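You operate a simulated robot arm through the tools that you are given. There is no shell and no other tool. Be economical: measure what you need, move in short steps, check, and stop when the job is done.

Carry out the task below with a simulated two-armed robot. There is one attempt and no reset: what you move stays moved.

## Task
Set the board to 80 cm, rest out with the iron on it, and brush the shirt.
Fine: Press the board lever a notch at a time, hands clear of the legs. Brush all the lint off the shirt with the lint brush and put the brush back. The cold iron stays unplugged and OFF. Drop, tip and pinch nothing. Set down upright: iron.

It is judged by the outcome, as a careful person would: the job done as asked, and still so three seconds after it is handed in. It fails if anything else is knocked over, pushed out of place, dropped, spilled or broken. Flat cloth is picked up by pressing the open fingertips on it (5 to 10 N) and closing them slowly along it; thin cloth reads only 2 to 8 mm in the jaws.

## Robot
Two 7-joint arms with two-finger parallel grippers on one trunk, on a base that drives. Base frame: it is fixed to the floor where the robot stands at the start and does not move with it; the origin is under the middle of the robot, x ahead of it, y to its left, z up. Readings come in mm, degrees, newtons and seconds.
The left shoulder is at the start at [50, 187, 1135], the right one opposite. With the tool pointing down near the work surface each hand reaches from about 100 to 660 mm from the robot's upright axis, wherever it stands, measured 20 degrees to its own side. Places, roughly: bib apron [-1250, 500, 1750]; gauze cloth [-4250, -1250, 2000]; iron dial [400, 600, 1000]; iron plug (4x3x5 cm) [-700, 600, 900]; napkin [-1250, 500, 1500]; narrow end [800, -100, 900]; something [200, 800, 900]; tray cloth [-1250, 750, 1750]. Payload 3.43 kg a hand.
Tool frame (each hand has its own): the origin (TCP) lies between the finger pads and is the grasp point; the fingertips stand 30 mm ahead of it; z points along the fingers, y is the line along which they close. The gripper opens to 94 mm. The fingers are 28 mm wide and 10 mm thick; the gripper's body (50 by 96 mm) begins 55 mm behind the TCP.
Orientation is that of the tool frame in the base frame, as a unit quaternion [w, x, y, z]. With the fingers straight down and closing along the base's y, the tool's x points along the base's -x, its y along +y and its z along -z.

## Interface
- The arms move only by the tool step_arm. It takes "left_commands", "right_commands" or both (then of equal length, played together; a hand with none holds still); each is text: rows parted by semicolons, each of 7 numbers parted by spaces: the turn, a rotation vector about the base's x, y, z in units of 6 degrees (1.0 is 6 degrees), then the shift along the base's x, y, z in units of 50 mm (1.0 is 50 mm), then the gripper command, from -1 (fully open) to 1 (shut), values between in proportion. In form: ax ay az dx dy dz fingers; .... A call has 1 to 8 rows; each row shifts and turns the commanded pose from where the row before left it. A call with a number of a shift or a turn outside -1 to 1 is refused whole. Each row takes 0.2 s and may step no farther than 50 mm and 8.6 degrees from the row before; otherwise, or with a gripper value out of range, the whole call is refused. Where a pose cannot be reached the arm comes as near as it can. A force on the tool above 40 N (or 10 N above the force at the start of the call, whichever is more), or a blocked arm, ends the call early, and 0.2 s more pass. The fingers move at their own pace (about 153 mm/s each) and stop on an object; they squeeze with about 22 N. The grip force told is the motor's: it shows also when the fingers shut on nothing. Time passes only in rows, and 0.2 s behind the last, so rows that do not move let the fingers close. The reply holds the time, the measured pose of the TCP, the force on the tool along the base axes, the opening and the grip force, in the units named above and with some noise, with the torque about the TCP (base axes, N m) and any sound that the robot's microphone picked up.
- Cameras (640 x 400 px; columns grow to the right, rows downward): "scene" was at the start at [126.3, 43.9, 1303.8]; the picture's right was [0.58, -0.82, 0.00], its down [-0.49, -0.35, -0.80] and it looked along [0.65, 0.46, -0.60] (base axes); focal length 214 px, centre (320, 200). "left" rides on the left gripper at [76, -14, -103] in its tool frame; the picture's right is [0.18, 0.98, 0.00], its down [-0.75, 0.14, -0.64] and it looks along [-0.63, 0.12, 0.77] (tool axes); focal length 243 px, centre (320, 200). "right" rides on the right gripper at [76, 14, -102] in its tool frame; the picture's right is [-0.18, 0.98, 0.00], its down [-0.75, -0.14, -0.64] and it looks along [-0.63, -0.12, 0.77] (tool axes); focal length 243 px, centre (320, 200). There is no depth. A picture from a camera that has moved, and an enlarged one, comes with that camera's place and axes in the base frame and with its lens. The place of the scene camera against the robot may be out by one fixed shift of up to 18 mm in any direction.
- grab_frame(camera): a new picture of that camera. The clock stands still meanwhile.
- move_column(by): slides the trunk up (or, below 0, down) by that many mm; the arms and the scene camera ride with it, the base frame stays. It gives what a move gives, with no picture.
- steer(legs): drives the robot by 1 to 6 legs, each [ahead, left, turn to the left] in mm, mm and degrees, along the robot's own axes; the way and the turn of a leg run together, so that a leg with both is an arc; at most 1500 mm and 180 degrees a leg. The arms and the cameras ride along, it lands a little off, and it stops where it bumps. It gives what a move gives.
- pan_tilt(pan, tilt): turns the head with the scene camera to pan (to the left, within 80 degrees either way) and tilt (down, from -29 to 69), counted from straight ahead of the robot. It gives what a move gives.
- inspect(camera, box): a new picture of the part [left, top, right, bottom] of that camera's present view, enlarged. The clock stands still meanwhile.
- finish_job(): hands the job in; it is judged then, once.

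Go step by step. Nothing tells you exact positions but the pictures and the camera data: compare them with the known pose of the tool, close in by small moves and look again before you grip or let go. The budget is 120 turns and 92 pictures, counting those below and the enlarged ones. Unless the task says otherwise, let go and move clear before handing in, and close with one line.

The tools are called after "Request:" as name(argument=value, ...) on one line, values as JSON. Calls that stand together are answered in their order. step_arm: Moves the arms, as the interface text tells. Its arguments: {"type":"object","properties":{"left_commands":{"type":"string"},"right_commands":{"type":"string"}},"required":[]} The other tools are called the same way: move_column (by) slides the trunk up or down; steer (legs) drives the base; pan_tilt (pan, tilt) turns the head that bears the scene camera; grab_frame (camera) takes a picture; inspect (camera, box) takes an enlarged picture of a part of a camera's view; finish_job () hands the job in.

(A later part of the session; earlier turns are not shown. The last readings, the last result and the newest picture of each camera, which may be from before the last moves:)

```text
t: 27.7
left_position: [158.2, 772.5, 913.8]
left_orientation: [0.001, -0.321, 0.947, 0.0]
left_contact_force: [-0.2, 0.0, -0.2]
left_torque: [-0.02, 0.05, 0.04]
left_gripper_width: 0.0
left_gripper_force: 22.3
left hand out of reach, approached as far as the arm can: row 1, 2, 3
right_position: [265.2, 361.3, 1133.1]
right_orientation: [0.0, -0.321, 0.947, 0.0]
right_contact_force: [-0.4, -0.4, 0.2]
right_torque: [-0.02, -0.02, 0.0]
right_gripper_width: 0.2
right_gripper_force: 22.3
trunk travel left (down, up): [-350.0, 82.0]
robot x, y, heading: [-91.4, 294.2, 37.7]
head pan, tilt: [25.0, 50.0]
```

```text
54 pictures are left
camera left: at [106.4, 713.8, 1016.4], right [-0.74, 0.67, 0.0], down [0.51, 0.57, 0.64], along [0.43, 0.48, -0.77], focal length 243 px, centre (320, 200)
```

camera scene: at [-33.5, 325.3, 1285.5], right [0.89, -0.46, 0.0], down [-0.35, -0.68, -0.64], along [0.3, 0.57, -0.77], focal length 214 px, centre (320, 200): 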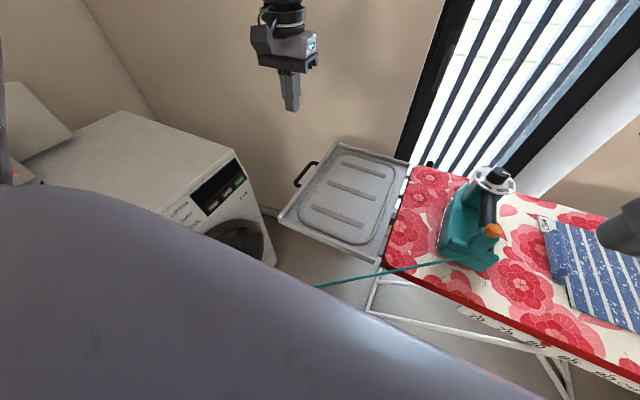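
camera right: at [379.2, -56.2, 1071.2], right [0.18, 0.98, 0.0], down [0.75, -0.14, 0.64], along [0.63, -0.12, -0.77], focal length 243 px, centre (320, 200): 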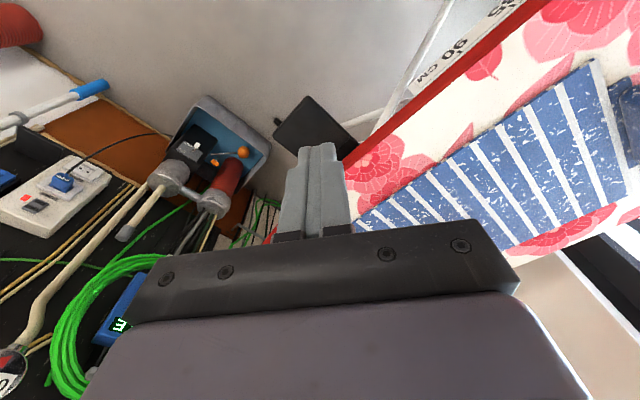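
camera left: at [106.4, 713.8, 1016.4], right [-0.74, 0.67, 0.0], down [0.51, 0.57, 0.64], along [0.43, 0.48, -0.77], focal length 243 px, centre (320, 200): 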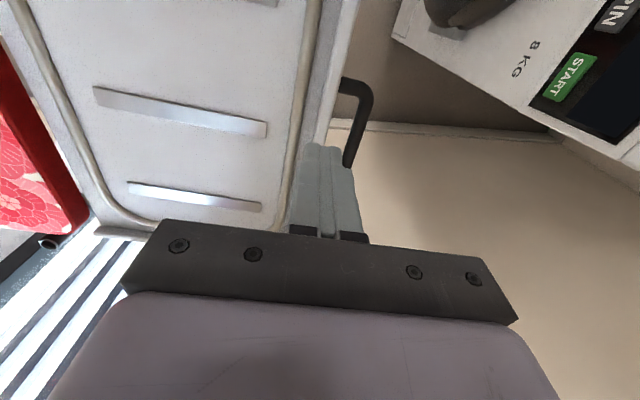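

The arm hits a reach limit at this height. I'll raise the hand and lower the trunk, which should give the arm more reach.

Request:
step_arm(left_commands="0 0 0 -0.4 0.1 0.9 1; 0 0 0 0 0 0.9 1; 0 0 0 0 0 0.9 1; 0 0 0 0 0 0 1", right_commands="0 0 0 0 0 0.9 1; 0 0 0 0 0 0.5 1; 0 0 0 -0.3 -0.3 0 1; 0 0 0 0 0 0 1")

Request:
move_column(by=-130)

Request:
step_arm(left_commands="0 0 0 0.5 -0.1 0 1; 0 0 0 0.5 -0.1 0 1; 0 0 0 0.3 0 0 1; 0 0 0 0 0 0 1")

```text
t: 28.7
left_position: [135.8, 774.1, 1051.3]
left_orientation: [0.0, -0.322, 0.947, 0.001]
left_contact_force: [0.3, -1.0, 0.5]
left_torque: [0.0, 0.01, 0.0]
left_gripper_width: 0.1
left_gripper_force: 22.0
right_position: [249.4, 345.8, 1200.7]
right_orientation: [0.0, -0.321, 0.947, 0.0]
right_contact_force: [-0.4, 0.5, -1.1]
right_torque: [-0.03, 0.02, 0.02]
right_gripper_width: 0.0
right_gripper_force: 21.6
trunk travel left (down, up): [-350.0, 82.0]
robot x, y, heading: [-91.4, 293.7, 37.7]
head pan, tilt: [25.0, 50.0]
```

```text
t: 30.3
left_position: [137.2, 772.2, 919.5]
left_orientation: [0.002, -0.32, 0.947, 0.001]
left_contact_force: [-0.8, 0.2, -0.4]
left_torque: [0.02, 0.01, -0.01]
left_gripper_width: 0.0
left_gripper_force: 22.0
right_position: [250.8, 345.5, 1070.6]
right_orientation: [0.001, -0.321, 0.947, 0.0]
right_contact_force: [-0.3, 0.1, 0.2]
right_torque: [-0.01, -0.02, -0.02]
right_gripper_width: 0.3
right_gripper_force: 22.4
trunk travel left (down, up): [-220.0, 212.0]
robot x, y, heading: [-86.4, 294.8, 37.6]
head pan, tilt: [25.0, 50.0]
```

```text
t: 31.3
left_position: [186.3, 764.3, 919.3]
left_orientation: [0.001, -0.321, 0.947, 0.0]
left_contact_force: [0.5, 0.9, 0.4]
left_torque: [-0.04, -0.04, 0.0]
left_gripper_width: 0.2
left_gripper_force: 21.8
left hand out of reach, approached as far as the arm can: row 3
right_position: [249.2, 345.8, 1070.5]
right_orientation: [0.0, -0.321, 0.947, -0.001]
right_contact_force: [0.1, 0.5, 0.2]
right_torque: [-0.01, -0.01, 0.0]
right_gripper_width: 0.0
right_gripper_force: 22.3
trunk travel left (down, up): [-220.0, 212.0]
robot x, y, heading: [-91.0, 292.8, 37.3]
head pan, tilt: [25.0, 50.0]
```

Close enough: fingertips are just inside the outer rim. Descend carefully toward the tray floor.

Request:
step_arm(left_commands="0 0 0 -0.2 0.1 -0.4 1; 0 0 0 0 0 -0.4 1; 0 0 0 0 0 -0.4 1; 0 0 0 0 0 -0.3 1; 0 0 0 0 0 -0.2 1; 0 0 0 0 0 0 1")

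Request:
grab_frame(camera="left")

Request:
grab_frame(camera="scene")

```text
t: 32.7
left_position: [176.1, 769.6, 834.0]
left_orientation: [0.001, -0.32, 0.947, 0.0]
left_contact_force: [-0.4, 0.3, 0.3]
left_torque: [0.01, -0.01, 0.01]
left_gripper_width: 0.2
left_gripper_force: 21.5
right_position: [249.3, 346.3, 1071.8]
right_orientation: [0.0, -0.32, 0.947, 0.0]
right_contact_force: [0.3, 0.0, 0.4]
right_torque: [-0.03, 0.03, -0.03]
right_gripper_width: 0.2
right_gripper_force: 22.5
trunk travel left (down, up): [-220.0, 212.0]
robot x, y, heading: [-91.6, 290.9, 37.3]
head pan, tilt: [25.0, 50.0]
```

```text
53 pictures are left
camera left: at [123.9, 711.8, 936.9], right [-0.74, 0.67, 0.0], down [0.51, 0.57, 0.64], along [0.43, 0.48, -0.77], focal length 243 px, centre (320, 200)
```

left: 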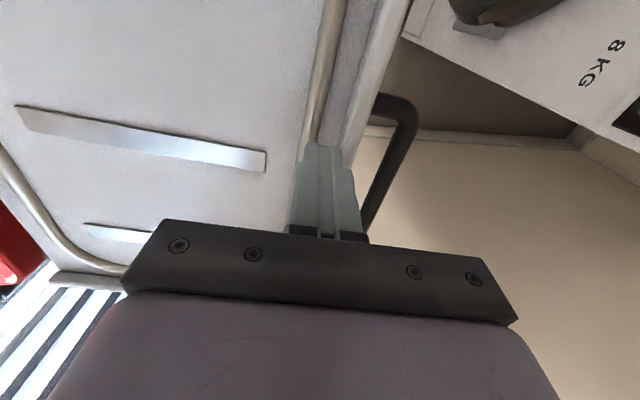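

```text
52 pictures are left
camera scene: at [-10.7, 392.2, 1155.4], right [0.89, -0.46, 0.0], down [-0.35, -0.68, -0.64], along [0.3, 0.57, -0.77], focal length 214 px, centre (320, 200)
```

scene: 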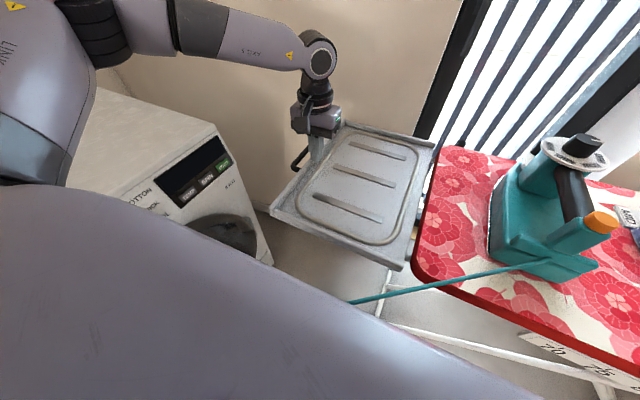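

Request:
step_arm(left_commands="0 0 0 0 0 -0.15 1; 0 0 0 0 0 -0.15 1; 0 0 0 0 0 -0.1 1; 0 0 0 0 0 -0.1 1; 0 0 0 0 0 0 1")

Request:
inspect(camera="scene", box=[250, 90, 450, 280])

```text
t: 33.9
left_position: [171.2, 769.1, 812.2]
left_orientation: [0.002, -0.321, 0.947, 0.0]
left_contact_force: [6.1, -4.3, 5.7]
left_torque: [0.07, -0.11, -0.11]
left_gripper_width: 0.0
left_gripper_force: 22.3
left hand out of reach, approached as far as the arm can: row 2
right_position: [250.3, 345.3, 1070.8]
right_orientation: [0.0, -0.321, 0.947, 0.001]
right_contact_force: [-0.1, 0.3, -0.7]
right_torque: [-0.02, -0.03, 0.02]
right_gripper_width: 0.0
right_gripper_force: 21.9
trunk travel left (down, up): [-220.0, 212.0]
robot x, y, heading: [-94.6, 297.4, 37.3]
head pan, tilt: [25.0, 50.0]
```

```text
2.11 times, centred on (350, 185) of scene
camera zoom: at [-10.5, 391.5, 1155.5], right [0.89, -0.46, 0.0], down [-0.35, -0.68, -0.64], along [0.3, 0.57, -0.77], focal length 452 px, centre (257, 232)
```

zoom: 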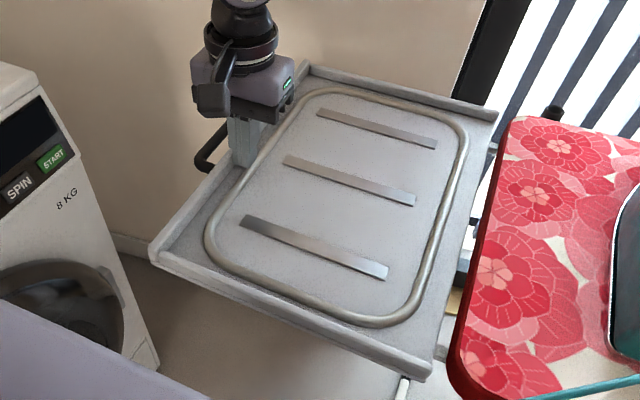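

The fingertip is touching floor and rim with ~7 N outward and the tray holds. A slightly firmer outward push to confirm the stop.

Request:
step_arm(left_commands="0 0 0 -0.12 0.16 0.1 1; 0 0 0 -0.12 0.16 0 1; 0 0 0 0 0 0 1")

Request:
inspect(camera="scene", box=[250, 90, 450, 280])

```text
t: 34.7
left_position: [159.5, 786.2, 815.6]
left_orientation: [0.0, -0.321, 0.947, 0.0]
left_contact_force: [-0.1, -4.3, -3.5]
left_torque: [-0.16, 0.01, -0.05]
left_gripper_width: 0.3
left_gripper_force: 22.0
right_position: [250.5, 346.2, 1070.3]
right_orientation: [0.0, -0.32, 0.947, 0.001]
right_contact_force: [-0.2, 0.2, 0.2]
right_torque: [0.01, 0.04, 0.02]
right_gripper_width: 0.2
right_gripper_force: 22.0
trunk travel left (down, up): [-220.0, 212.0]
robot x, y, heading: [-89.1, 290.3, 37.4]
head pan, tilt: [25.0, 50.0]
```

```text
2.11 times, centred on (350, 185) of scene
camera zoom: at [-10.6, 392.2, 1155.4], right [0.89, -0.46, 0.0], down [-0.35, -0.68, -0.64], along [0.3, 0.57, -0.77], focal length 452 px, centre (257, 232)
```

zoom: 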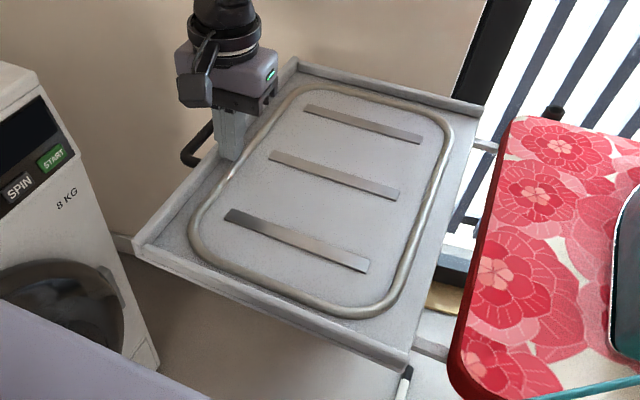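

The tray does slide: it moved about 20 mm. So it isn't fully out; I keep pushing gently to its stop.

Request:
step_arm(left_commands="0 0 0 -0.12 0.16 0.02 1; 0 0 0 -0.12 0.16 0 1; 0 0 0 -0.12 0.16 0 1; 0 0 0 -0.12 0.16 0 1; 0 0 0 0 0 0 1")

Request:
inspect(camera="scene", box=[220, 90, 450, 290])

```text
t: 35.9
left_position: [136.9, 818.3, 817.6]
left_orientation: [0.0, -0.321, 0.947, -0.001]
left_contact_force: [1.7, -3.3, -4.5]
left_torque: [-0.18, -0.05, -0.09]
left_gripper_width: 0.1
left_gripper_force: 22.4
right_position: [250.3, 345.7, 1070.7]
right_orientation: [0.001, -0.321, 0.947, 0.001]
right_contact_force: [-0.7, -0.5, 0.0]
right_torque: [0.05, 0.02, 0.01]
right_gripper_width: 0.0
right_gripper_force: 21.9
trunk travel left (down, up): [-220.0, 212.0]
robot x, y, heading: [-90.2, 294.8, 37.3]
head pan, tilt: [25.0, 50.0]
```

```text
2.00 times, centred on (335, 190) of scene
camera zoom: at [-10.4, 392.3, 1155.4], right [0.89, -0.46, 0.0], down [-0.35, -0.68, -0.64], along [0.3, 0.57, -0.77], focal length 429 px, centre (290, 220)
```

zoom: 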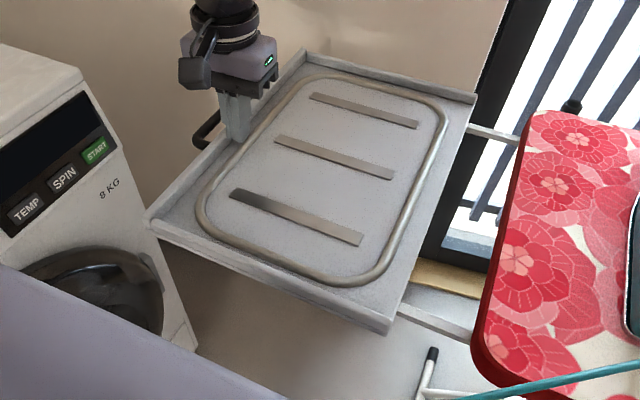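

It keeps sliding freely on its rails; continue toward the stop.

Request:
step_arm(left_commands="0 0 0 -0.15 0.2 0 1; 0 0 0 -0.15 0.2 0 1; 0 0 0 -0.15 0.2 0 1; 0 0 0 -0.15 0.2 0 1; 0 0 0 0 0 0 1")

Request:
inspect(camera="scene", box=[180, 70, 450, 290])

```text
t: 37.1
left_position: [109.4, 856.1, 818.1]
left_orientation: [0.002, -0.321, 0.947, 0.0]
left_contact_force: [13.6, -16.8, -0.7]
left_torque: [-0.38, -0.28, -0.29]
left_gripper_width: 0.0
left_gripper_force: 21.5
right_position: [250.7, 343.9, 1070.7]
right_orientation: [0.0, -0.321, 0.947, 0.002]
right_contact_force: [0.3, -0.4, -0.2]
right_torque: [0.02, 0.0, 0.01]
right_gripper_width: 0.2
right_gripper_force: 22.1
trunk travel left (down, up): [-220.0, 212.0]
robot x, y, heading: [-90.5, 295.1, 37.3]
head pan, tilt: [25.0, 50.0]
```

```text
1.82 times, centred on (315, 180) of scene
camera zoom: at [-9.7, 391.1, 1155.5], right [0.89, -0.46, 0.0], down [-0.36, -0.68, -0.64], along [0.3, 0.57, -0.77], focal length 390 px, centre (329, 236)
```

zoom: 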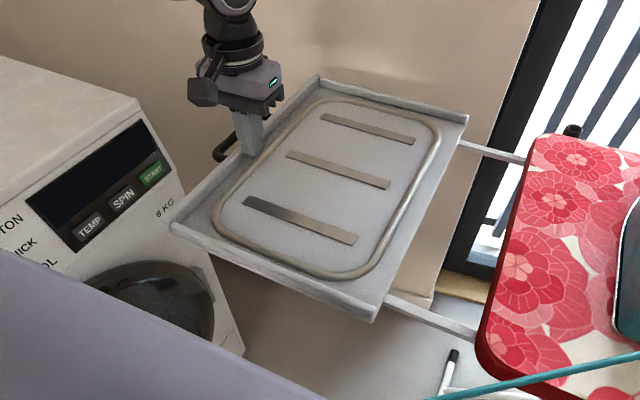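

It reached its stop (force rose to 21 N), about 10 cm further out; the rest is now fully out. I back off, lift the left hand and move the base right to reach both iron and tray.

Request:
step_arm(left_commands="0 0 0 0.2 -0.3 0 1; 0 0 0 0.1 -0.2 0.5 0; 0 0 0 0 0 0.9 -1; 0 0 0 0 0 0.9 -1; 0 0 0 0 0 0.9 -1; 0 0 0 0 -0.5 0.8 -1; 0 0 0 0 -0.5 0.8 -1; 0 0 0 0 0 0 -1")

Request:
steer(legs=[[0, -150, 0]])

Request:
grab_frame(camera="scene")

```text
t: 38.9
left_position: [120.9, 783.1, 1054.7]
left_orientation: [-0.001, -0.321, 0.947, 0.0]
left_contact_force: [-0.3, -0.4, 0.2]
left_torque: [0.02, 0.01, 0.0]
left_gripper_width: 94.4
left_gripper_force: 0.1
right_position: [249.2, 345.4, 1071.4]
right_orientation: [0.0, -0.32, 0.947, 0.0]
right_contact_force: [0.8, 0.4, 0.4]
right_torque: [-0.01, 0.0, 0.0]
right_gripper_width: 0.1
right_gripper_force: 21.4
trunk travel left (down, up): [-220.0, 212.0]
robot x, y, heading: [-89.3, 293.7, 37.2]
head pan, tilt: [25.0, 50.0]
```

```text
t: 40.9
left_position: [214.3, 663.3, 1054.1]
left_orientation: [0.001, -0.319, 0.948, 0.001]
left_contact_force: [0.4, -0.2, 0.3]
left_torque: [0.02, 0.03, -0.01]
left_gripper_width: 94.1
left_gripper_force: 0.0
right_position: [341.0, 226.1, 1071.6]
right_orientation: [0.0, -0.319, 0.948, 0.001]
right_contact_force: [-0.2, -0.5, 0.0]
right_torque: [-0.05, -0.03, -0.01]
right_gripper_width: 0.0
right_gripper_force: 22.3
trunk travel left (down, up): [-220.0, 212.0]
robot x, y, heading: [0.1, 176.0, 37.4]
head pan, tilt: [25.0, 50.0]
```

```text
47 pictures are left
camera scene: at [80.0, 273.4, 1155.4], right [0.89, -0.47, 0.0], down [-0.36, -0.68, -0.64], along [0.3, 0.57, -0.77], focal length 214 px, centre (320, 200)
```

scene: 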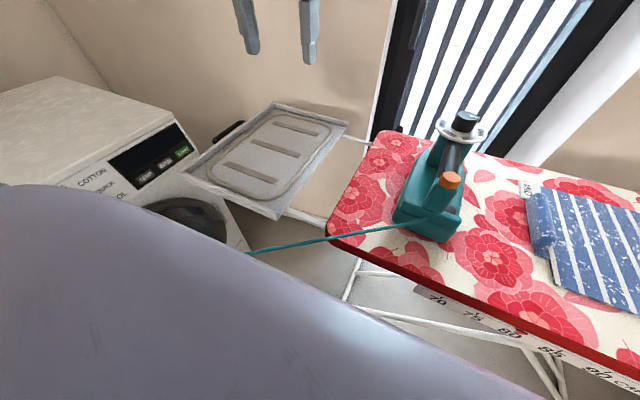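

The tray is fully out, centred around (205, 768). I now bring the open left hand over the iron handle (≈411, 407, 921), tilting the tool outward 18° for reach.

Request:
step_arm(left_commands="0.6 -0.8 0 0.5 -0.7 0 -1; 0.6 -0.8 0 0.6 -0.7 0 -1; 0.6 -0.8 0 0.6 -0.7 0 -1; 0 0 0 0.6 -0.7 0 -1; 0 0 0 0.6 -0.7 0 -1; 0 0 0 0.6 -0.8 0 -1; 0 0 0 0.4 -0.8 0 -1; 0 0 0 0 0 0 -1")

Request:
grab_frame(camera="left")

Request:
grab_frame(camera="scene")

```text
t: 42.6
left_position: [271.7, 592.0, 1063.6]
left_orientation: [0.15, -0.316, 0.936, 0.048]
left_contact_force: [-0.1, -0.4, -0.5]
left_torque: [-0.01, 0.01, 0.0]
left_gripper_width: 94.1
left_gripper_force: 0.0
left hand out of reach, approached as far as the arm can: row 2, 3, 4, 5, 6, 7
right_position: [339.4, 226.3, 1071.6]
right_orientation: [0.0, -0.318, 0.948, 0.0]
right_contact_force: [0.1, -0.6, 0.5]
right_torque: [-0.01, 0.04, 0.04]
right_gripper_width: 0.0
right_gripper_force: 22.0
trunk travel left (down, up): [-220.0, 212.0]
robot x, y, heading: [-1.8, 176.8, 37.1]
head pan, tilt: [25.0, 50.0]
```

```text
46 pictures are left
camera left: at [198.4, 518.3, 1137.6], right [-0.73, 0.68, -0.06], down [0.33, 0.43, 0.84], along [0.6, 0.6, -0.53], focal length 243 px, centre (320, 200)
```

left: 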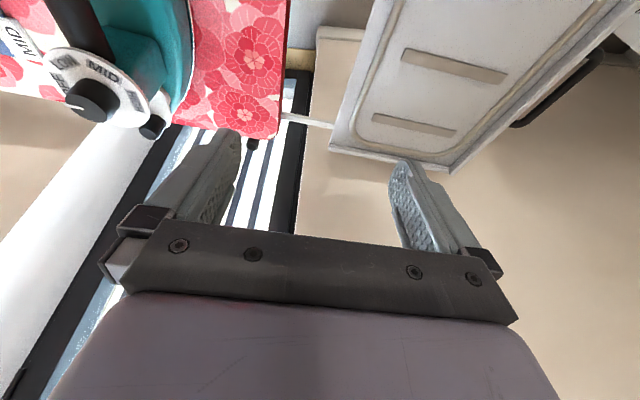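

```text
45 pictures are left
camera scene: at [79.9, 273.5, 1155.4], right [0.89, -0.47, 0.0], down [-0.36, -0.68, -0.64], along [0.3, 0.57, -0.77], focal length 214 px, centre (320, 200)
```

scene: 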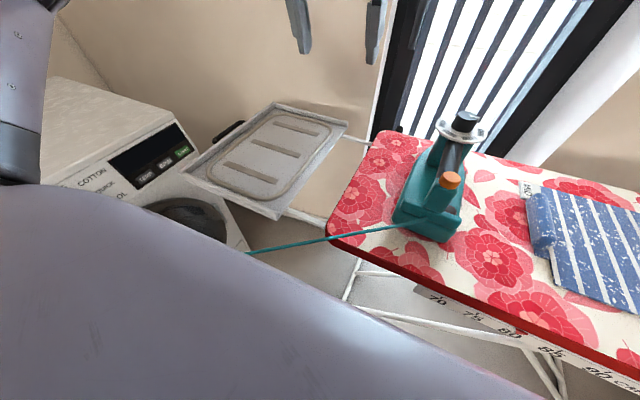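

The left arm runs out of reach here, so I want to bring the base closer. I look down to check clearance to the board's legs.

Request:
pan_tilt(pan=0, tilt=69)

Request:
grab_frame(camera="scene")

```text
t: 43.5
left_position: [272.4, 592.3, 1064.2]
left_orientation: [0.15, -0.316, 0.936, 0.049]
left_contact_force: [-0.2, 0.0, -0.4]
left_torque: [-0.03, 0.03, 0.01]
left_gripper_width: 93.9
left_gripper_force: 0.0
right_position: [340.1, 227.2, 1070.8]
right_orientation: [0.0, -0.319, 0.948, 0.001]
right_contact_force: [0.1, 0.4, 0.1]
right_torque: [0.03, -0.02, -0.04]
right_gripper_width: 0.1
right_gripper_force: 21.9
trunk travel left (down, up): [-220.0, 212.0]
robot x, y, heading: [0.8, 175.6, 37.2]
head pan, tilt: [0.0, 68.8]
```

```text
44 pictures are left
camera scene: at [88.6, 239.3, 1133.5], right [0.61, -0.8, 0.0], down [-0.74, -0.56, -0.36], along [0.29, 0.22, -0.93], focal length 214 px, centre (320, 200)
```

scene: 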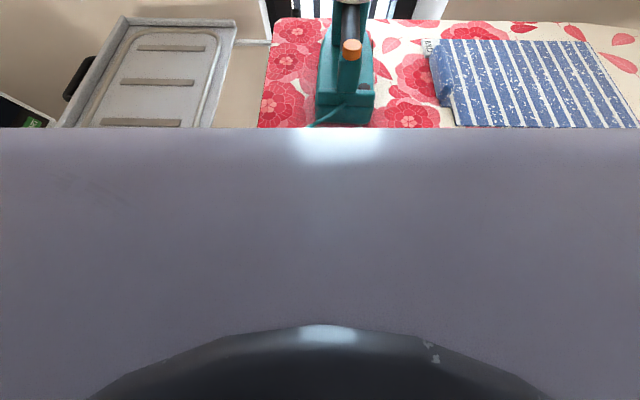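

My chest hides the board edge, so there's little room ahead. Instead I'll turn the base to the right so the left arm works on its own side: un-tilt, retract slightly, then rotate.

Request:
step_arm(left_commands="-0.6 0.8 0 -0.4 -0.3 0.2 -1; -0.6 0.8 0 -0.3 -0.2 0.1 -1; -0.6 0.8 0 -0.3 -0.2 0 -1; 0 0 0 0 0 0 -1")

Request:
steer(legs=[[0, 0, -32], [-30, 0, 0]])

Request:
pan_tilt(pan=50, tilt=45)

Request:
grab_frame(camera="scene")

```text
t: 44.5
left_position: [219.7, 565.6, 1077.7]
left_orientation: [0.0, -0.321, 0.947, -0.002]
left_contact_force: [-0.9, -0.3, -0.6]
left_torque: [-0.03, 0.0, -0.01]
left_gripper_width: 94.1
left_gripper_force: 0.2
left hand out of reach, approached as far as the arm can: row 2
right_position: [340.3, 226.4, 1071.3]
right_orientation: [0.0, -0.32, 0.947, 0.001]
right_contact_force: [-0.2, -0.1, -0.1]
right_torque: [0.0, 0.0, 0.01]
right_gripper_width: 0.3
right_gripper_force: 22.6
trunk travel left (down, up): [-220.0, 212.0]
robot x, y, heading: [0.5, 175.8, 37.2]
head pan, tilt: [0.0, 68.8]
```

```text
t: 46.9
left_position: [359.1, 392.1, 1078.3]
left_orientation: [0.0, -0.054, 0.999, -0.001]
left_contact_force: [0.2, 0.6, 1.0]
left_torque: [0.02, 0.0, 0.0]
left_gripper_width: 94.0
left_gripper_force: 0.0
right_position: [286.6, 39.8, 1071.8]
right_orientation: [0.0, -0.053, 0.999, 0.001]
right_contact_force: [0.2, 0.0, -0.4]
right_torque: [0.02, -0.03, -0.02]
right_gripper_width: 0.0
right_gripper_force: 22.1
trunk travel left (down, up): [-220.0, 212.0]
robot x, y, heading: [-28.9, 173.1, 6.1]
head pan, tilt: [0.0, 68.8]
```

```text
t: 48.1
left_position: [361.7, 391.9, 1077.8]
left_orientation: [0.001, -0.055, 0.999, 0.0]
left_contact_force: [0.0, -0.1, 0.0]
left_torque: [0.0, -0.01, 0.02]
left_gripper_width: 94.2
left_gripper_force: 0.0
right_position: [286.7, 38.7, 1070.8]
right_orientation: [0.001, -0.052, 0.999, 0.001]
right_contact_force: [0.7, 0.1, -0.2]
right_torque: [-0.03, -0.02, 0.04]
right_gripper_width: 0.0
right_gripper_force: 21.9
trunk travel left (down, up): [-220.0, 212.0]
robot x, y, heading: [-31.2, 172.7, 6.0]
head pan, tilt: [50.0, 45.0]
```

```text
43 pictures are left
camera scene: at [71.4, 240.5, 1162.3], right [0.83, -0.56, 0.0], down [-0.4, -0.59, -0.71], along [0.4, 0.59, -0.71], focal length 214 px, centre (320, 200)
```

scene: 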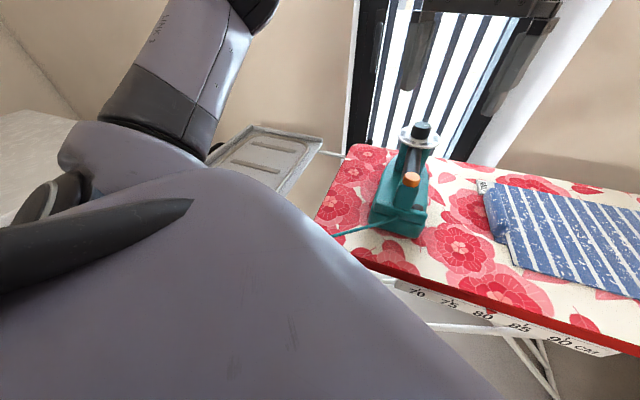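

Now yaw the left tool +31° to align with the iron handle and centre over it.

Request:
step_arm(left_commands="0 0 1 0.2 0.1 -0.1 -1; 0 0 1 0.2 0.1 -0.1 -1; 0 0 1 0.2 0.1 -0.1 -1; 0 0 1 0.2 0 -0.1 -1; 0 0 1 0.2 0 -0.1 -1; 0 0 0.2 0 0 -0.1 -1; 0 0 0 0 0 0 -1")

Request:
grab_frame(camera="left")

Request:
grab_frame(camera="scene")

```text
t: 49.7
left_position: [404.8, 421.0, 1046.0]
left_orientation: [0.001, -0.322, 0.947, -0.001]
left_contact_force: [0.7, -0.7, -0.2]
left_torque: [0.04, 0.02, 0.03]
left_gripper_width: 93.9
left_gripper_force: 0.0
left hand out of reach, approached as far as the arm can: row 2, 4, 5
right_position: [287.5, 41.5, 1071.5]
right_orientation: [0.0, -0.052, 0.999, 0.001]
right_contact_force: [0.6, -0.2, 0.3]
right_torque: [-0.03, -0.02, 0.01]
right_gripper_width: 0.0
right_gripper_force: 22.6
trunk travel left (down, up): [-220.0, 212.0]
robot x, y, heading: [-27.0, 174.1, 6.1]
head pan, tilt: [50.0, 45.0]
```

```text
42 pictures are left
camera left: at [352.1, 363.0, 1147.1], right [-0.74, 0.67, 0.0], down [0.51, 0.57, 0.64], along [0.43, 0.48, -0.77], focal length 243 px, centre (320, 200)
```

left: 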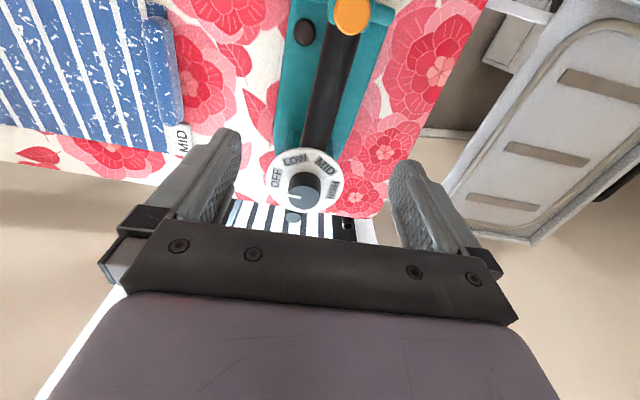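

```text
41 pictures are left
camera scene: at [71.3, 240.5, 1162.3], right [0.83, -0.56, 0.0], down [-0.39, -0.59, -0.71], along [0.39, 0.59, -0.71], focal length 214 px, centre (320, 200)
```

scene: 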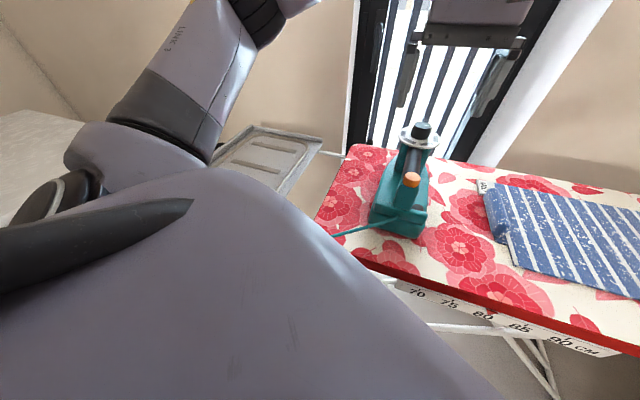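

The hand is nicely aligned over the handle (centre ≈ (393, 420)). Descending with open fingers straddling it.

Request:
step_arm(left_commands="0 0 0 -0.15 0 -0.5 -1; 0 0 0 -0.1 0 -0.5 -1; 0 0 0 0 0 -0.5 -1; 0 0 0 0 0 -0.5 -1; 0 0 0 0 0 -0.3 -1; 0 0 0 0 0 0 -1")

Request:
grab_frame(camera="left")

Request:
inspect(camera="scene", box=[320, 80, 520, 260])

```text
t: 51.1
left_position: [391.3, 419.3, 930.3]
left_orientation: [0.002, -0.321, 0.947, -0.001]
left_contact_force: [-0.3, 0.7, -0.5]
left_torque: [-0.01, 0.01, 0.02]
left_gripper_width: 94.1
left_gripper_force: 0.1
right_position: [286.4, 41.1, 1071.9]
right_orientation: [0.0, -0.052, 0.999, 0.0]
right_contact_force: [0.4, 0.4, 0.6]
right_torque: [0.01, 0.03, -0.03]
right_gripper_width: 0.0
right_gripper_force: 22.1
trunk travel left (down, up): [-220.0, 212.0]
robot x, y, heading: [-29.8, 173.0, 5.9]
head pan, tilt: [50.0, 45.0]
```

```text
40 pictures are left
camera left: at [339.5, 362.3, 1032.7], right [-0.74, 0.67, 0.0], down [0.51, 0.57, 0.64], along [0.43, 0.48, -0.77], focal length 243 px, centre (320, 200)
```

left: 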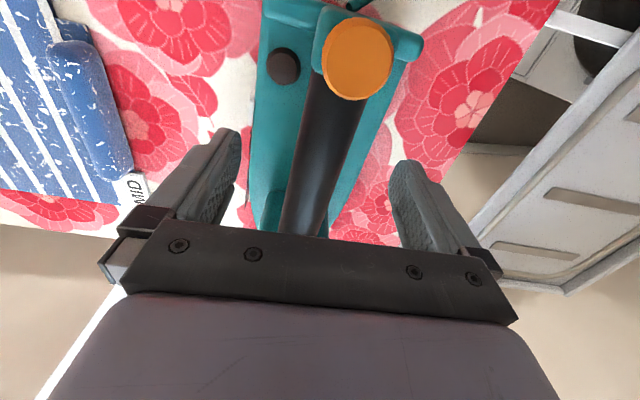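

```text
2.22 times, centred on (420, 170) of scene
camera zoom: at [71.3, 240.5, 1162.3], right [0.83, -0.56, 0.0], down [-0.39, -0.59, -0.71], along [0.39, 0.59, -0.71], focal length 477 px, centre (98, 267)
```

zoom: 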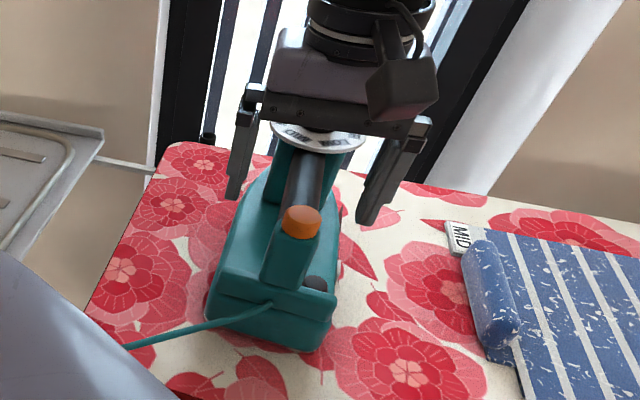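

Handle is centred between fingers. Lower ~12 mm and close.

Request:
step_arm(left_commands="0 0 0 0.1 0.1 -0.15 -1; 0 0 0 0 0 -0.1 -1; 0 0 0 0 0 0 0; 0 0 0 0 0 0 0.5; 0 0 0 0 0 0 1; 0 0 0 0 0 0 1; 0 0 0 0 0 0 1")

Request:
grab_frame(camera="left")

```text
t: 52.7
left_position: [397.5, 425.0, 917.8]
left_orientation: [0.001, -0.32, 0.947, -0.001]
left_contact_force: [4.8, -3.1, 5.6]
left_torque: [0.05, -0.21, -0.43]
left_gripper_width: 32.9
left_gripper_force: 22.6
right_position: [288.7, 38.6, 1070.1]
right_orientation: [0.0, -0.052, 0.999, 0.001]
right_contact_force: [-0.5, -0.4, 0.2]
right_torque: [-0.04, 0.02, 0.02]
right_gripper_width: 0.0
right_gripper_force: 22.1
trunk travel left (down, up): [-220.0, 212.0]
robot x, y, heading: [-27.1, 173.6, 6.0]
head pan, tilt: [50.0, 45.0]
```

```text
38 pictures are left
camera left: at [344.5, 367.3, 1020.6], right [-0.74, 0.67, 0.0], down [0.51, 0.57, 0.64], along [0.43, 0.48, -0.77], focal length 243 px, centre (320, 200)
```

left: 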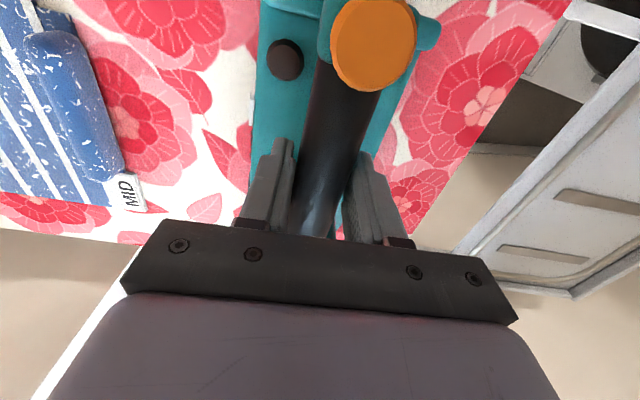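

Gripped (33 mm). Lift slowly.

Request:
step_arm(left_commands="0 0 0 0 0 0.2 1; 0 0 0 0 0 0.3 1; 0 0 0 0 0 0.3 1; 0 0 0 0 0 0.4 1; 0 0 0 0 0 0 1")

Request:
inspect(camera="scene", box=[200, 80, 520, 280])

```text
t: 53.9
left_position: [395.2, 425.8, 977.7]
left_orientation: [0.0, -0.321, 0.947, 0.0]
left_contact_force: [0.2, 0.4, -11.3]
left_torque: [-0.26, 0.34, 0.0]
left_gripper_width: 28.9
left_gripper_force: 22.0
right_position: [287.7, 40.7, 1071.2]
right_orientation: [0.0, -0.053, 0.999, 0.0]
right_contact_force: [-0.6, 0.0, 0.2]
right_torque: [-0.02, 0.02, 0.03]
right_gripper_width: 0.0
right_gripper_force: 21.8
trunk travel left (down, up): [-220.0, 212.0]
robot x, y, heading: [-30.1, 171.4, 6.1]
head pan, tilt: [50.0, 45.0]
```

```text
2.00 times, centred on (360, 180) of scene
camera zoom: at [72.0, 241.0, 1162.1], right [0.83, -0.56, 0.0], down [-0.4, -0.59, -0.71], along [0.39, 0.59, -0.71], focal length 429 px, centre (240, 240)
```

zoom: 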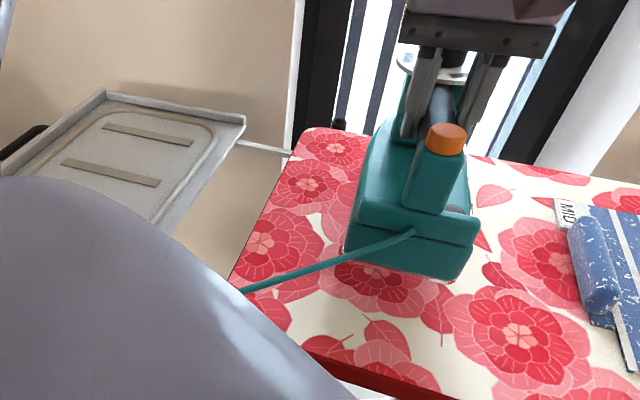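

The iron lifts cleanly (11 N). Carry it along the board toward the tray, in two parts.

Request:
step_arm(left_commands="0 0 0 -0.3 0.5 0.1 1; 0 0 0 -0.4 0.7 0 1; 0 0 0 -0.4 0.7 0 1; 0 0 0 -0.4 0.7 0 1; 0 0 0 -0.4 0.7 0 1; 0 0 0 -0.4 0.7 0 1; 0 0 0 -0.3 0.5 0 1; 0 0 0 0 0 0 1")

Request:
grab_frame(camera="left")

Request:
grab_frame(camera="scene")

```text
t: 55.7
left_position: [268.8, 651.4, 982.7]
left_orientation: [0.0, -0.319, 0.948, -0.001]
left_contact_force: [0.1, 0.3, -10.1]
left_torque: [-0.28, 0.31, 0.02]
left_gripper_width: 28.7
left_gripper_force: 22.3
right_position: [287.2, 41.5, 1070.7]
right_orientation: [0.0, -0.053, 0.999, 0.0]
right_contact_force: [0.7, 0.0, 0.2]
right_torque: [-0.01, 0.0, -0.02]
right_gripper_width: 0.0
right_gripper_force: 22.1
trunk travel left (down, up): [-220.0, 212.0]
robot x, y, heading: [-27.9, 172.7, 6.3]
head pan, tilt: [50.0, 45.0]
```

```text
36 pictures are left
camera left: at [215.8, 593.9, 1084.8], right [-0.74, 0.67, 0.0], down [0.51, 0.57, 0.64], along [0.43, 0.48, -0.77], focal length 243 px, centre (320, 200)
```

left: 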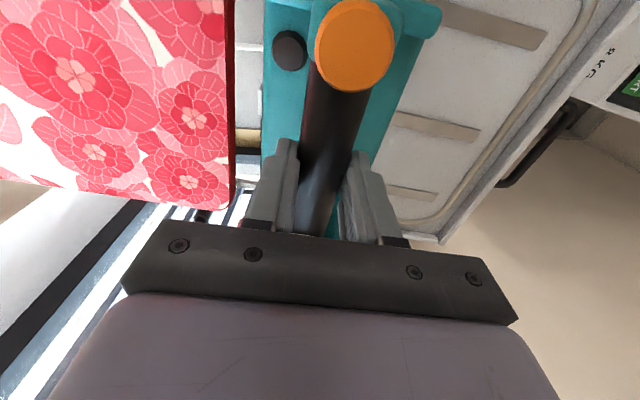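

```text
35 pictures are left
camera scene: at [71.9, 241.2, 1162.1], right [0.83, -0.56, 0.0], down [-0.4, -0.59, -0.71], along [0.39, 0.59, -0.71], focal length 214 px, centre (320, 200)
```

scene: 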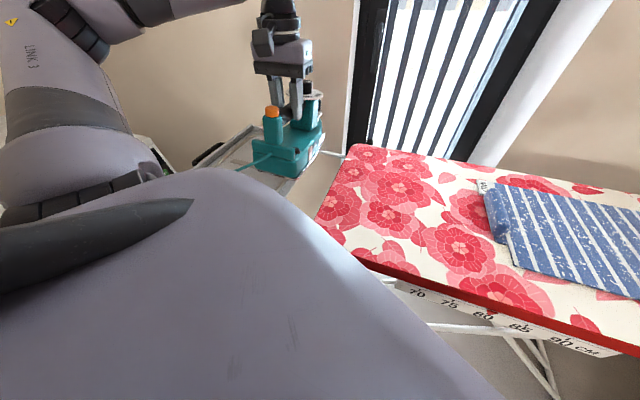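

Tray centre is about (200, 779). Move over it, then lower part way.

Request:
step_arm(left_commands="0 0 0 -0.35 0.7 0 1; 0 0 0 -0.4 0.8 0 1; 0 0 0 -0.4 0.7 0 1; 0 0 0 0 0 -0.3 1; 0 0 0 0 0 -0.4 1; 0 0 0 0 0 0 1")

Request:
grab_frame(camera="left")

Request:
inspect(camera="scene", box=[120, 50, 380, 210])

```text
t: 57.1
left_position: [209.0, 760.3, 948.7]
left_orientation: [-0.001, -0.32, 0.947, -0.001]
left_contact_force: [-0.1, -0.7, -11.1]
left_torque: [-0.26, 0.27, 0.0]
left_gripper_width: 28.7
left_gripper_force: 21.8
right_position: [286.9, 41.6, 1070.9]
right_orientation: [0.0, -0.053, 0.999, 0.0]
right_contact_force: [-0.8, -0.7, 0.3]
right_torque: [0.0, 0.0, 0.0]
right_gripper_width: 0.2
right_gripper_force: 22.3
trunk travel left (down, up): [-220.0, 212.0]
robot x, y, heading: [-34.5, 174.0, 5.9]
head pan, tilt: [50.0, 45.0]
```

```text
34 pictures are left
camera left: at [157.5, 702.9, 1050.0], right [-0.74, 0.67, 0.0], down [0.51, 0.57, 0.64], along [0.43, 0.47, -0.77], focal length 243 px, centre (320, 200)
```

left: 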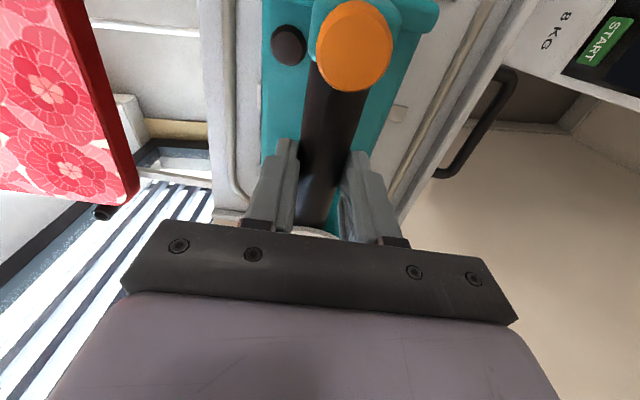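

```text
2.46 times, centred on (250, 130) of scene
camera zoom: at [71.7, 241.5, 1162.1], right [0.83, -0.56, 0.0], down [-0.4, -0.59, -0.71], along [0.39, 0.59, -0.71], focal length 528 px, centre (492, 372)
```

zoom: 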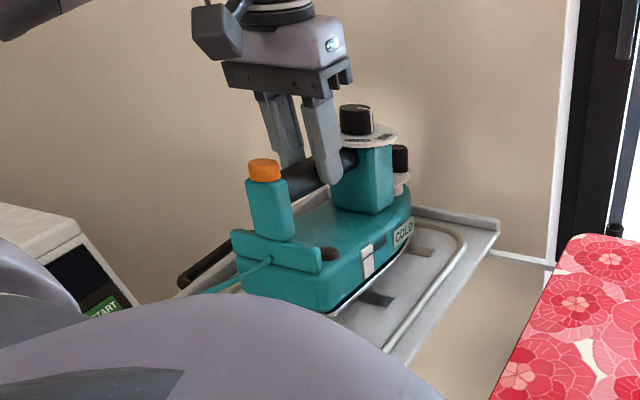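

The iron is inside the rest's loop. Lower slowly until it takes the weight.

Request:
step_arm(left_commands="0 0 0 0 0 -0.3 1; 0 0 0 0 0 -0.3 1; 0 0 0 0 0 -0.15 1; 0 0 0 0 0 0 1")

```text
t: 58.1
left_position: [207.8, 759.1, 912.2]
left_orientation: [0.004, -0.323, 0.947, 0.001]
left_contact_force: [-9.0, 2.2, 14.4]
left_torque: [0.11, 0.18, 0.37]
left_gripper_width: 29.2
left_gripper_force: 21.4
right_position: [286.6, 39.6, 1071.4]
right_orientation: [0.001, -0.054, 0.999, 0.0]
right_contact_force: [0.3, 0.3, 0.1]
right_torque: [0.02, -0.01, -0.01]
right_gripper_width: 0.1
right_gripper_force: 22.4
trunk travel left (down, up): [-220.0, 212.0]
robot x, y, heading: [-27.6, 172.5, 6.1]
head pan, tilt: [50.0, 45.0]
```

Contact. I ease off and check that it sits flat.

Request:
step_arm(left_commands="0 0 0 0.05 0 0.08 1; 0 0 0 0 0 0 1")

Request:
inspect(camera="scene", box=[160, 70, 340, 200])

Request:
grab_frame(camera="left")

```text
t: 58.7
left_position: [211.0, 758.6, 912.8]
left_orientation: [0.0, -0.32, 0.947, -0.002]
left_contact_force: [-10.7, -5.4, -1.1]
left_torque: [-0.36, 0.53, 0.62]
left_gripper_width: 28.7
left_gripper_force: 22.3
right_position: [286.5, 40.5, 1072.1]
right_orientation: [0.001, -0.053, 0.999, 0.001]
right_contact_force: [-1.0, -0.2, -0.5]
right_torque: [-0.01, 0.01, -0.01]
right_gripper_width: 0.0
right_gripper_force: 21.9
trunk travel left (down, up): [-220.0, 212.0]
robot x, y, heading: [-30.2, 172.9, 6.1]
head pan, tilt: [50.0, 45.0]
```

```text
3.08 times, centred on (250, 135) of scene
camera zoom: at [70.4, 240.1, 1162.2], right [0.83, -0.56, 0.0], down [-0.39, -0.59, -0.71], along [0.4, 0.59, -0.71], focal length 660 px, centre (535, 400)
```

zoom: 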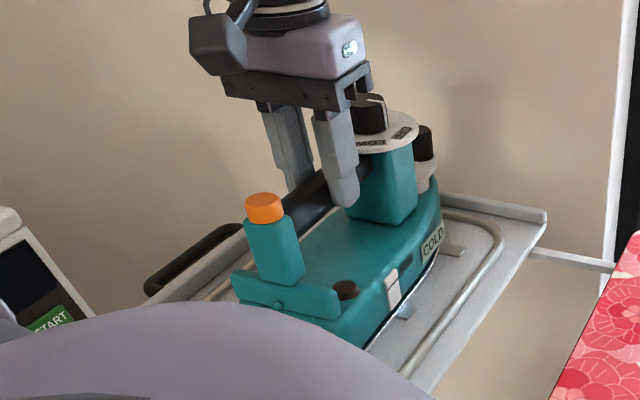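

```text
31 pictures are left
camera left: at [158.8, 701.8, 1015.7], right [-0.74, 0.67, 0.0], down [0.51, 0.57, 0.64], along [0.43, 0.47, -0.77], focal length 243 px, centre (320, 200)
```

left: 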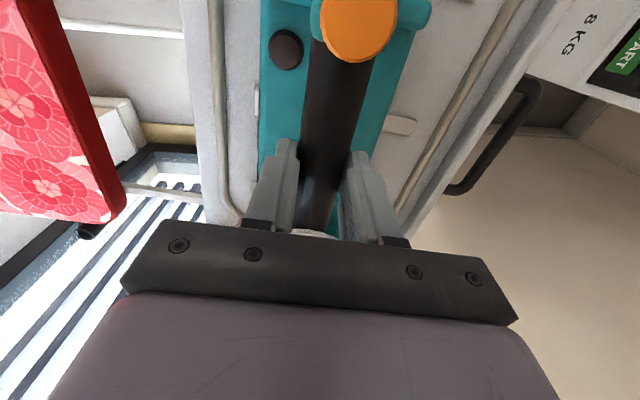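

It sits flat and carries its own weight. Relieve the side force and open.

Request:
step_arm(left_commands="0 0 0 -0.05 -0.02 -0.02 1; 0 0 0 0 0 0 0.3; 0 0 0 0 0 0 0; 0 0 0 0 0 0 -1; 0 0 0 0 0 0 -1")

Request:
step_arm(left_commands="0 0 0 0 0 0.5 -1; 0 0 0 0 0 0.8 -1; 0 0 0 0 0 0.8 -1; 0 0 0 -0.2 -0.5 0.5 -1; 0 0 0 -0.2 -0.8 0 -1; 0 0 0 -0.2 -0.8 0 -1; 0 0 0 0 0 0 -1")

Request:
inspect(camera="scene", box=[140, 40, 400, 220])

```text
t: 59.9
left_position: [208.6, 758.0, 913.3]
left_orientation: [0.002, -0.32, 0.947, 0.0]
left_contact_force: [-0.2, -0.8, -0.3]
left_torque: [0.02, 0.02, 0.04]
left_gripper_width: 93.9
left_gripper_force: 0.1
right_position: [288.4, 41.1, 1070.7]
right_orientation: [0.0, -0.052, 0.999, 0.001]
right_contact_force: [0.7, 0.0, -0.3]
right_torque: [0.01, 0.0, -0.01]
right_gripper_width: 0.1
right_gripper_force: 21.9
trunk travel left (down, up): [-220.0, 212.0]
robot x, y, heading: [-29.0, 174.7, 5.9]
head pan, tilt: [50.0, 45.0]
```

```text
t: 61.5
left_position: [178.9, 652.9, 1042.4]
left_orientation: [0.001, -0.32, 0.947, -0.001]
left_contact_force: [-0.1, 1.0, -0.3]
left_torque: [0.02, -0.01, 0.03]
left_gripper_width: 94.1
left_gripper_force: 0.0
right_position: [287.5, 40.5, 1071.2]
right_orientation: [-0.001, -0.053, 0.999, 0.001]
right_contact_force: [0.6, 0.4, -0.5]
right_torque: [-0.01, -0.01, 0.05]
right_gripper_width: 0.1
right_gripper_force: 21.9
trunk travel left (down, up): [-220.0, 212.0]
robot x, y, heading: [-32.0, 171.9, 5.9]
head pan, tilt: [50.0, 45.0]
```

```text
2.22 times, centred on (270, 130) of scene
camera zoom: at [71.3, 240.5, 1162.3], right [0.83, -0.56, 0.0], down [-0.39, -0.59, -0.71], along [0.39, 0.59, -0.71], focal length 477 px, centre (431, 356)
```

zoom: 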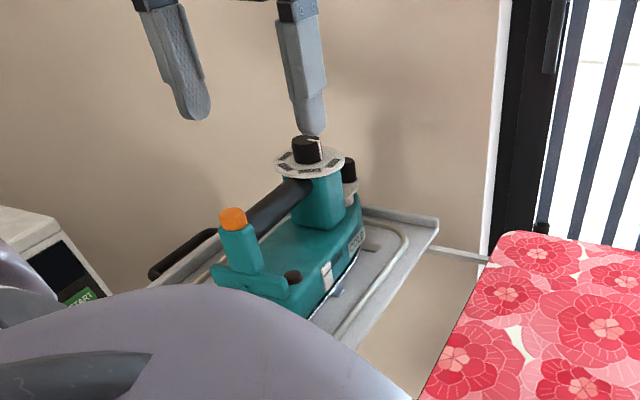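

The iron stands upright on the extended rest. Now the shirt: I retract the left arm and drive along the board toward the shirt and brush.

Request:
step_arm(left_commands="0 0 0 0 -0.9 0.2 -1; 0 0 0 0 -0.9 0.2 -1; 0 0 0 0 -0.9 0.2 -1; 0 0 0 0 0 0 -1", right_commands="0 0 0 -0.2 0 0 -1; 0 0 0 0 0 0 -1; 0 0 0 0 0 0 -1; 0 0 0 0 0 0 -1")

Request:
steer(legs=[[183, -273, 0]])

Request:
pan_tilt(pan=-10, tilt=40)

Request:
grab_frame(camera="scene")

```text
t: 62.5
left_position: [179.1, 518.3, 1073.1]
left_orientation: [0.001, -0.321, 0.947, -0.001]
left_contact_force: [-0.5, 1.0, 0.4]
left_torque: [0.03, -0.01, 0.0]
left_gripper_width: 94.1
left_gripper_force: 0.1
right_position: [277.3, 38.9, 1072.1]
right_orientation: [0.0, -0.054, 0.999, 0.001]
right_contact_force: [0.0, 0.0, 0.0]
right_torque: [0.0, 0.02, 0.01]
right_gripper_width: 93.9
right_gripper_force: 0.1
trunk travel left (down, up): [-220.0, 212.0]
robot x, y, heading: [-30.3, 174.8, 6.2]
head pan, tilt: [50.0, 45.0]
```

```text
t: 65.5
left_position: [390.4, 264.1, 1074.2]
left_orientation: [0.001, -0.32, 0.947, -0.001]
left_contact_force: [-0.5, 0.2, 0.1]
left_torque: [0.0, -0.02, -0.02]
left_gripper_width: 94.5
left_gripper_force: 0.0
right_position: [487.6, -214.7, 1071.3]
right_orientation: [0.0, -0.052, 0.999, 0.001]
right_contact_force: [0.4, 0.1, -0.2]
right_torque: [0.0, 0.01, 0.03]
right_gripper_width: 94.0
right_gripper_force: 0.1
trunk travel left (down, up): [-220.0, 212.0]
robot x, y, heading: [181.1, -82.8, 6.1]
head pan, tilt: [50.0, 45.0]
```

```text
t: 66.8
left_position: [390.3, 264.8, 1071.9]
left_orientation: [0.001, -0.321, 0.947, -0.001]
left_contact_force: [0.7, 0.7, -0.6]
left_torque: [-0.01, 0.0, 0.03]
left_gripper_width: 94.0
left_gripper_force: 0.0
right_position: [488.5, -213.7, 1071.8]
right_orientation: [-0.001, -0.053, 0.999, 0.001]
right_contact_force: [0.0, 0.3, -0.1]
right_torque: [0.0, 0.02, 0.02]
right_gripper_width: 93.9
right_gripper_force: 0.0
trunk travel left (down, up): [-220.0, 212.0]
robot x, y, heading: [180.5, -85.8, 6.3]
head pan, tilt: [-10.0, 40.0]
```

```text
29 pictures are left
camera scene: at [320.9, -87.2, 1169.6], right [-0.07, -1.0, 0.0], down [-0.64, 0.04, -0.77], along [0.76, -0.05, -0.64], focal length 214 px, centre (320, 200)
```

scene: 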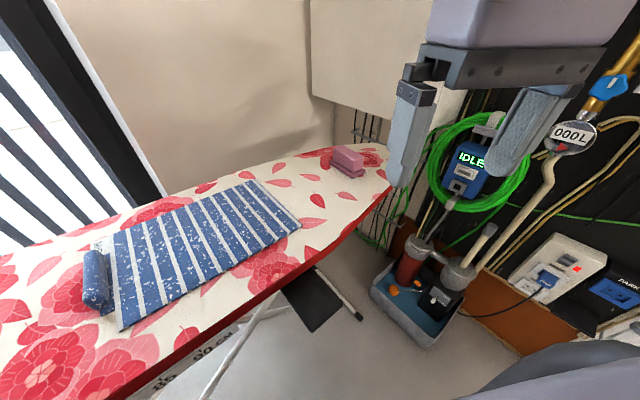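

The pink brush sits near the narrow end at about (910, -225); nothing blocks. I drive a bit further and turn to face the board squarely.

Request:
steer(legs=[[139, -199, 0], [0, 0, 31]])

Request:
pan_tilt(pan=-12, tilt=45)

Request:
grab_frame(camera="scene")

```text
t: 70.7
left_position: [341.9, 139.5, 1072.2]
left_orientation: [0.002, -0.562, 0.827, 0.001]
left_contact_force: [0.5, -0.2, 0.7]
left_torque: [-0.02, 0.0, 0.0]
left_gripper_width: 94.0
left_gripper_force: 0.1
right_position: [672.7, -219.1, 1071.3]
right_orientation: [0.001, -0.318, 0.948, 0.0]
right_contact_force: [0.4, -0.8, 0.8]
right_torque: [0.01, 0.02, 0.01]
right_gripper_width: 94.0
right_gripper_force: 0.1
trunk travel left (down, up): [-220.0, 212.0]
robot x, y, heading: [340.0, -267.1, 37.2]
head pan, tilt: [-10.0, 40.0]
```

```text
t: 71.3
left_position: [341.4, 141.6, 1073.7]
left_orientation: [0.001, -0.563, 0.827, -0.001]
left_contact_force: [1.0, 0.3, -0.4]
left_torque: [0.0, -0.01, 0.02]
left_gripper_width: 94.1
left_gripper_force: 0.0
right_position: [672.2, -220.5, 1070.9]
right_orientation: [0.0, -0.318, 0.948, 0.0]
right_contact_force: [0.4, -0.3, 0.1]
right_torque: [0.01, -0.03, -0.02]
right_gripper_width: 94.0
right_gripper_force: 0.1
trunk travel left (down, up): [-220.0, 212.0]
robot x, y, heading: [342.4, -263.5, 37.0]
head pan, tilt: [-12.0, 45.0]
```

```text
28 pictures are left
camera scene: at [458.1, -200.6, 1162.3], right [0.42, -0.91, 0.0], down [-0.64, -0.3, -0.71], along [0.64, 0.3, -0.71], focal length 214 px, centre (320, 200)
```

scene: 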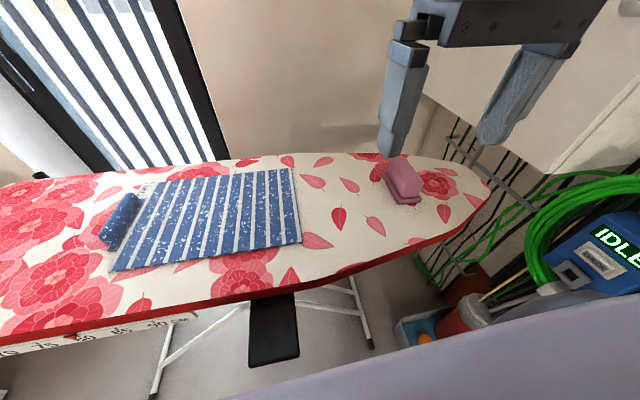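

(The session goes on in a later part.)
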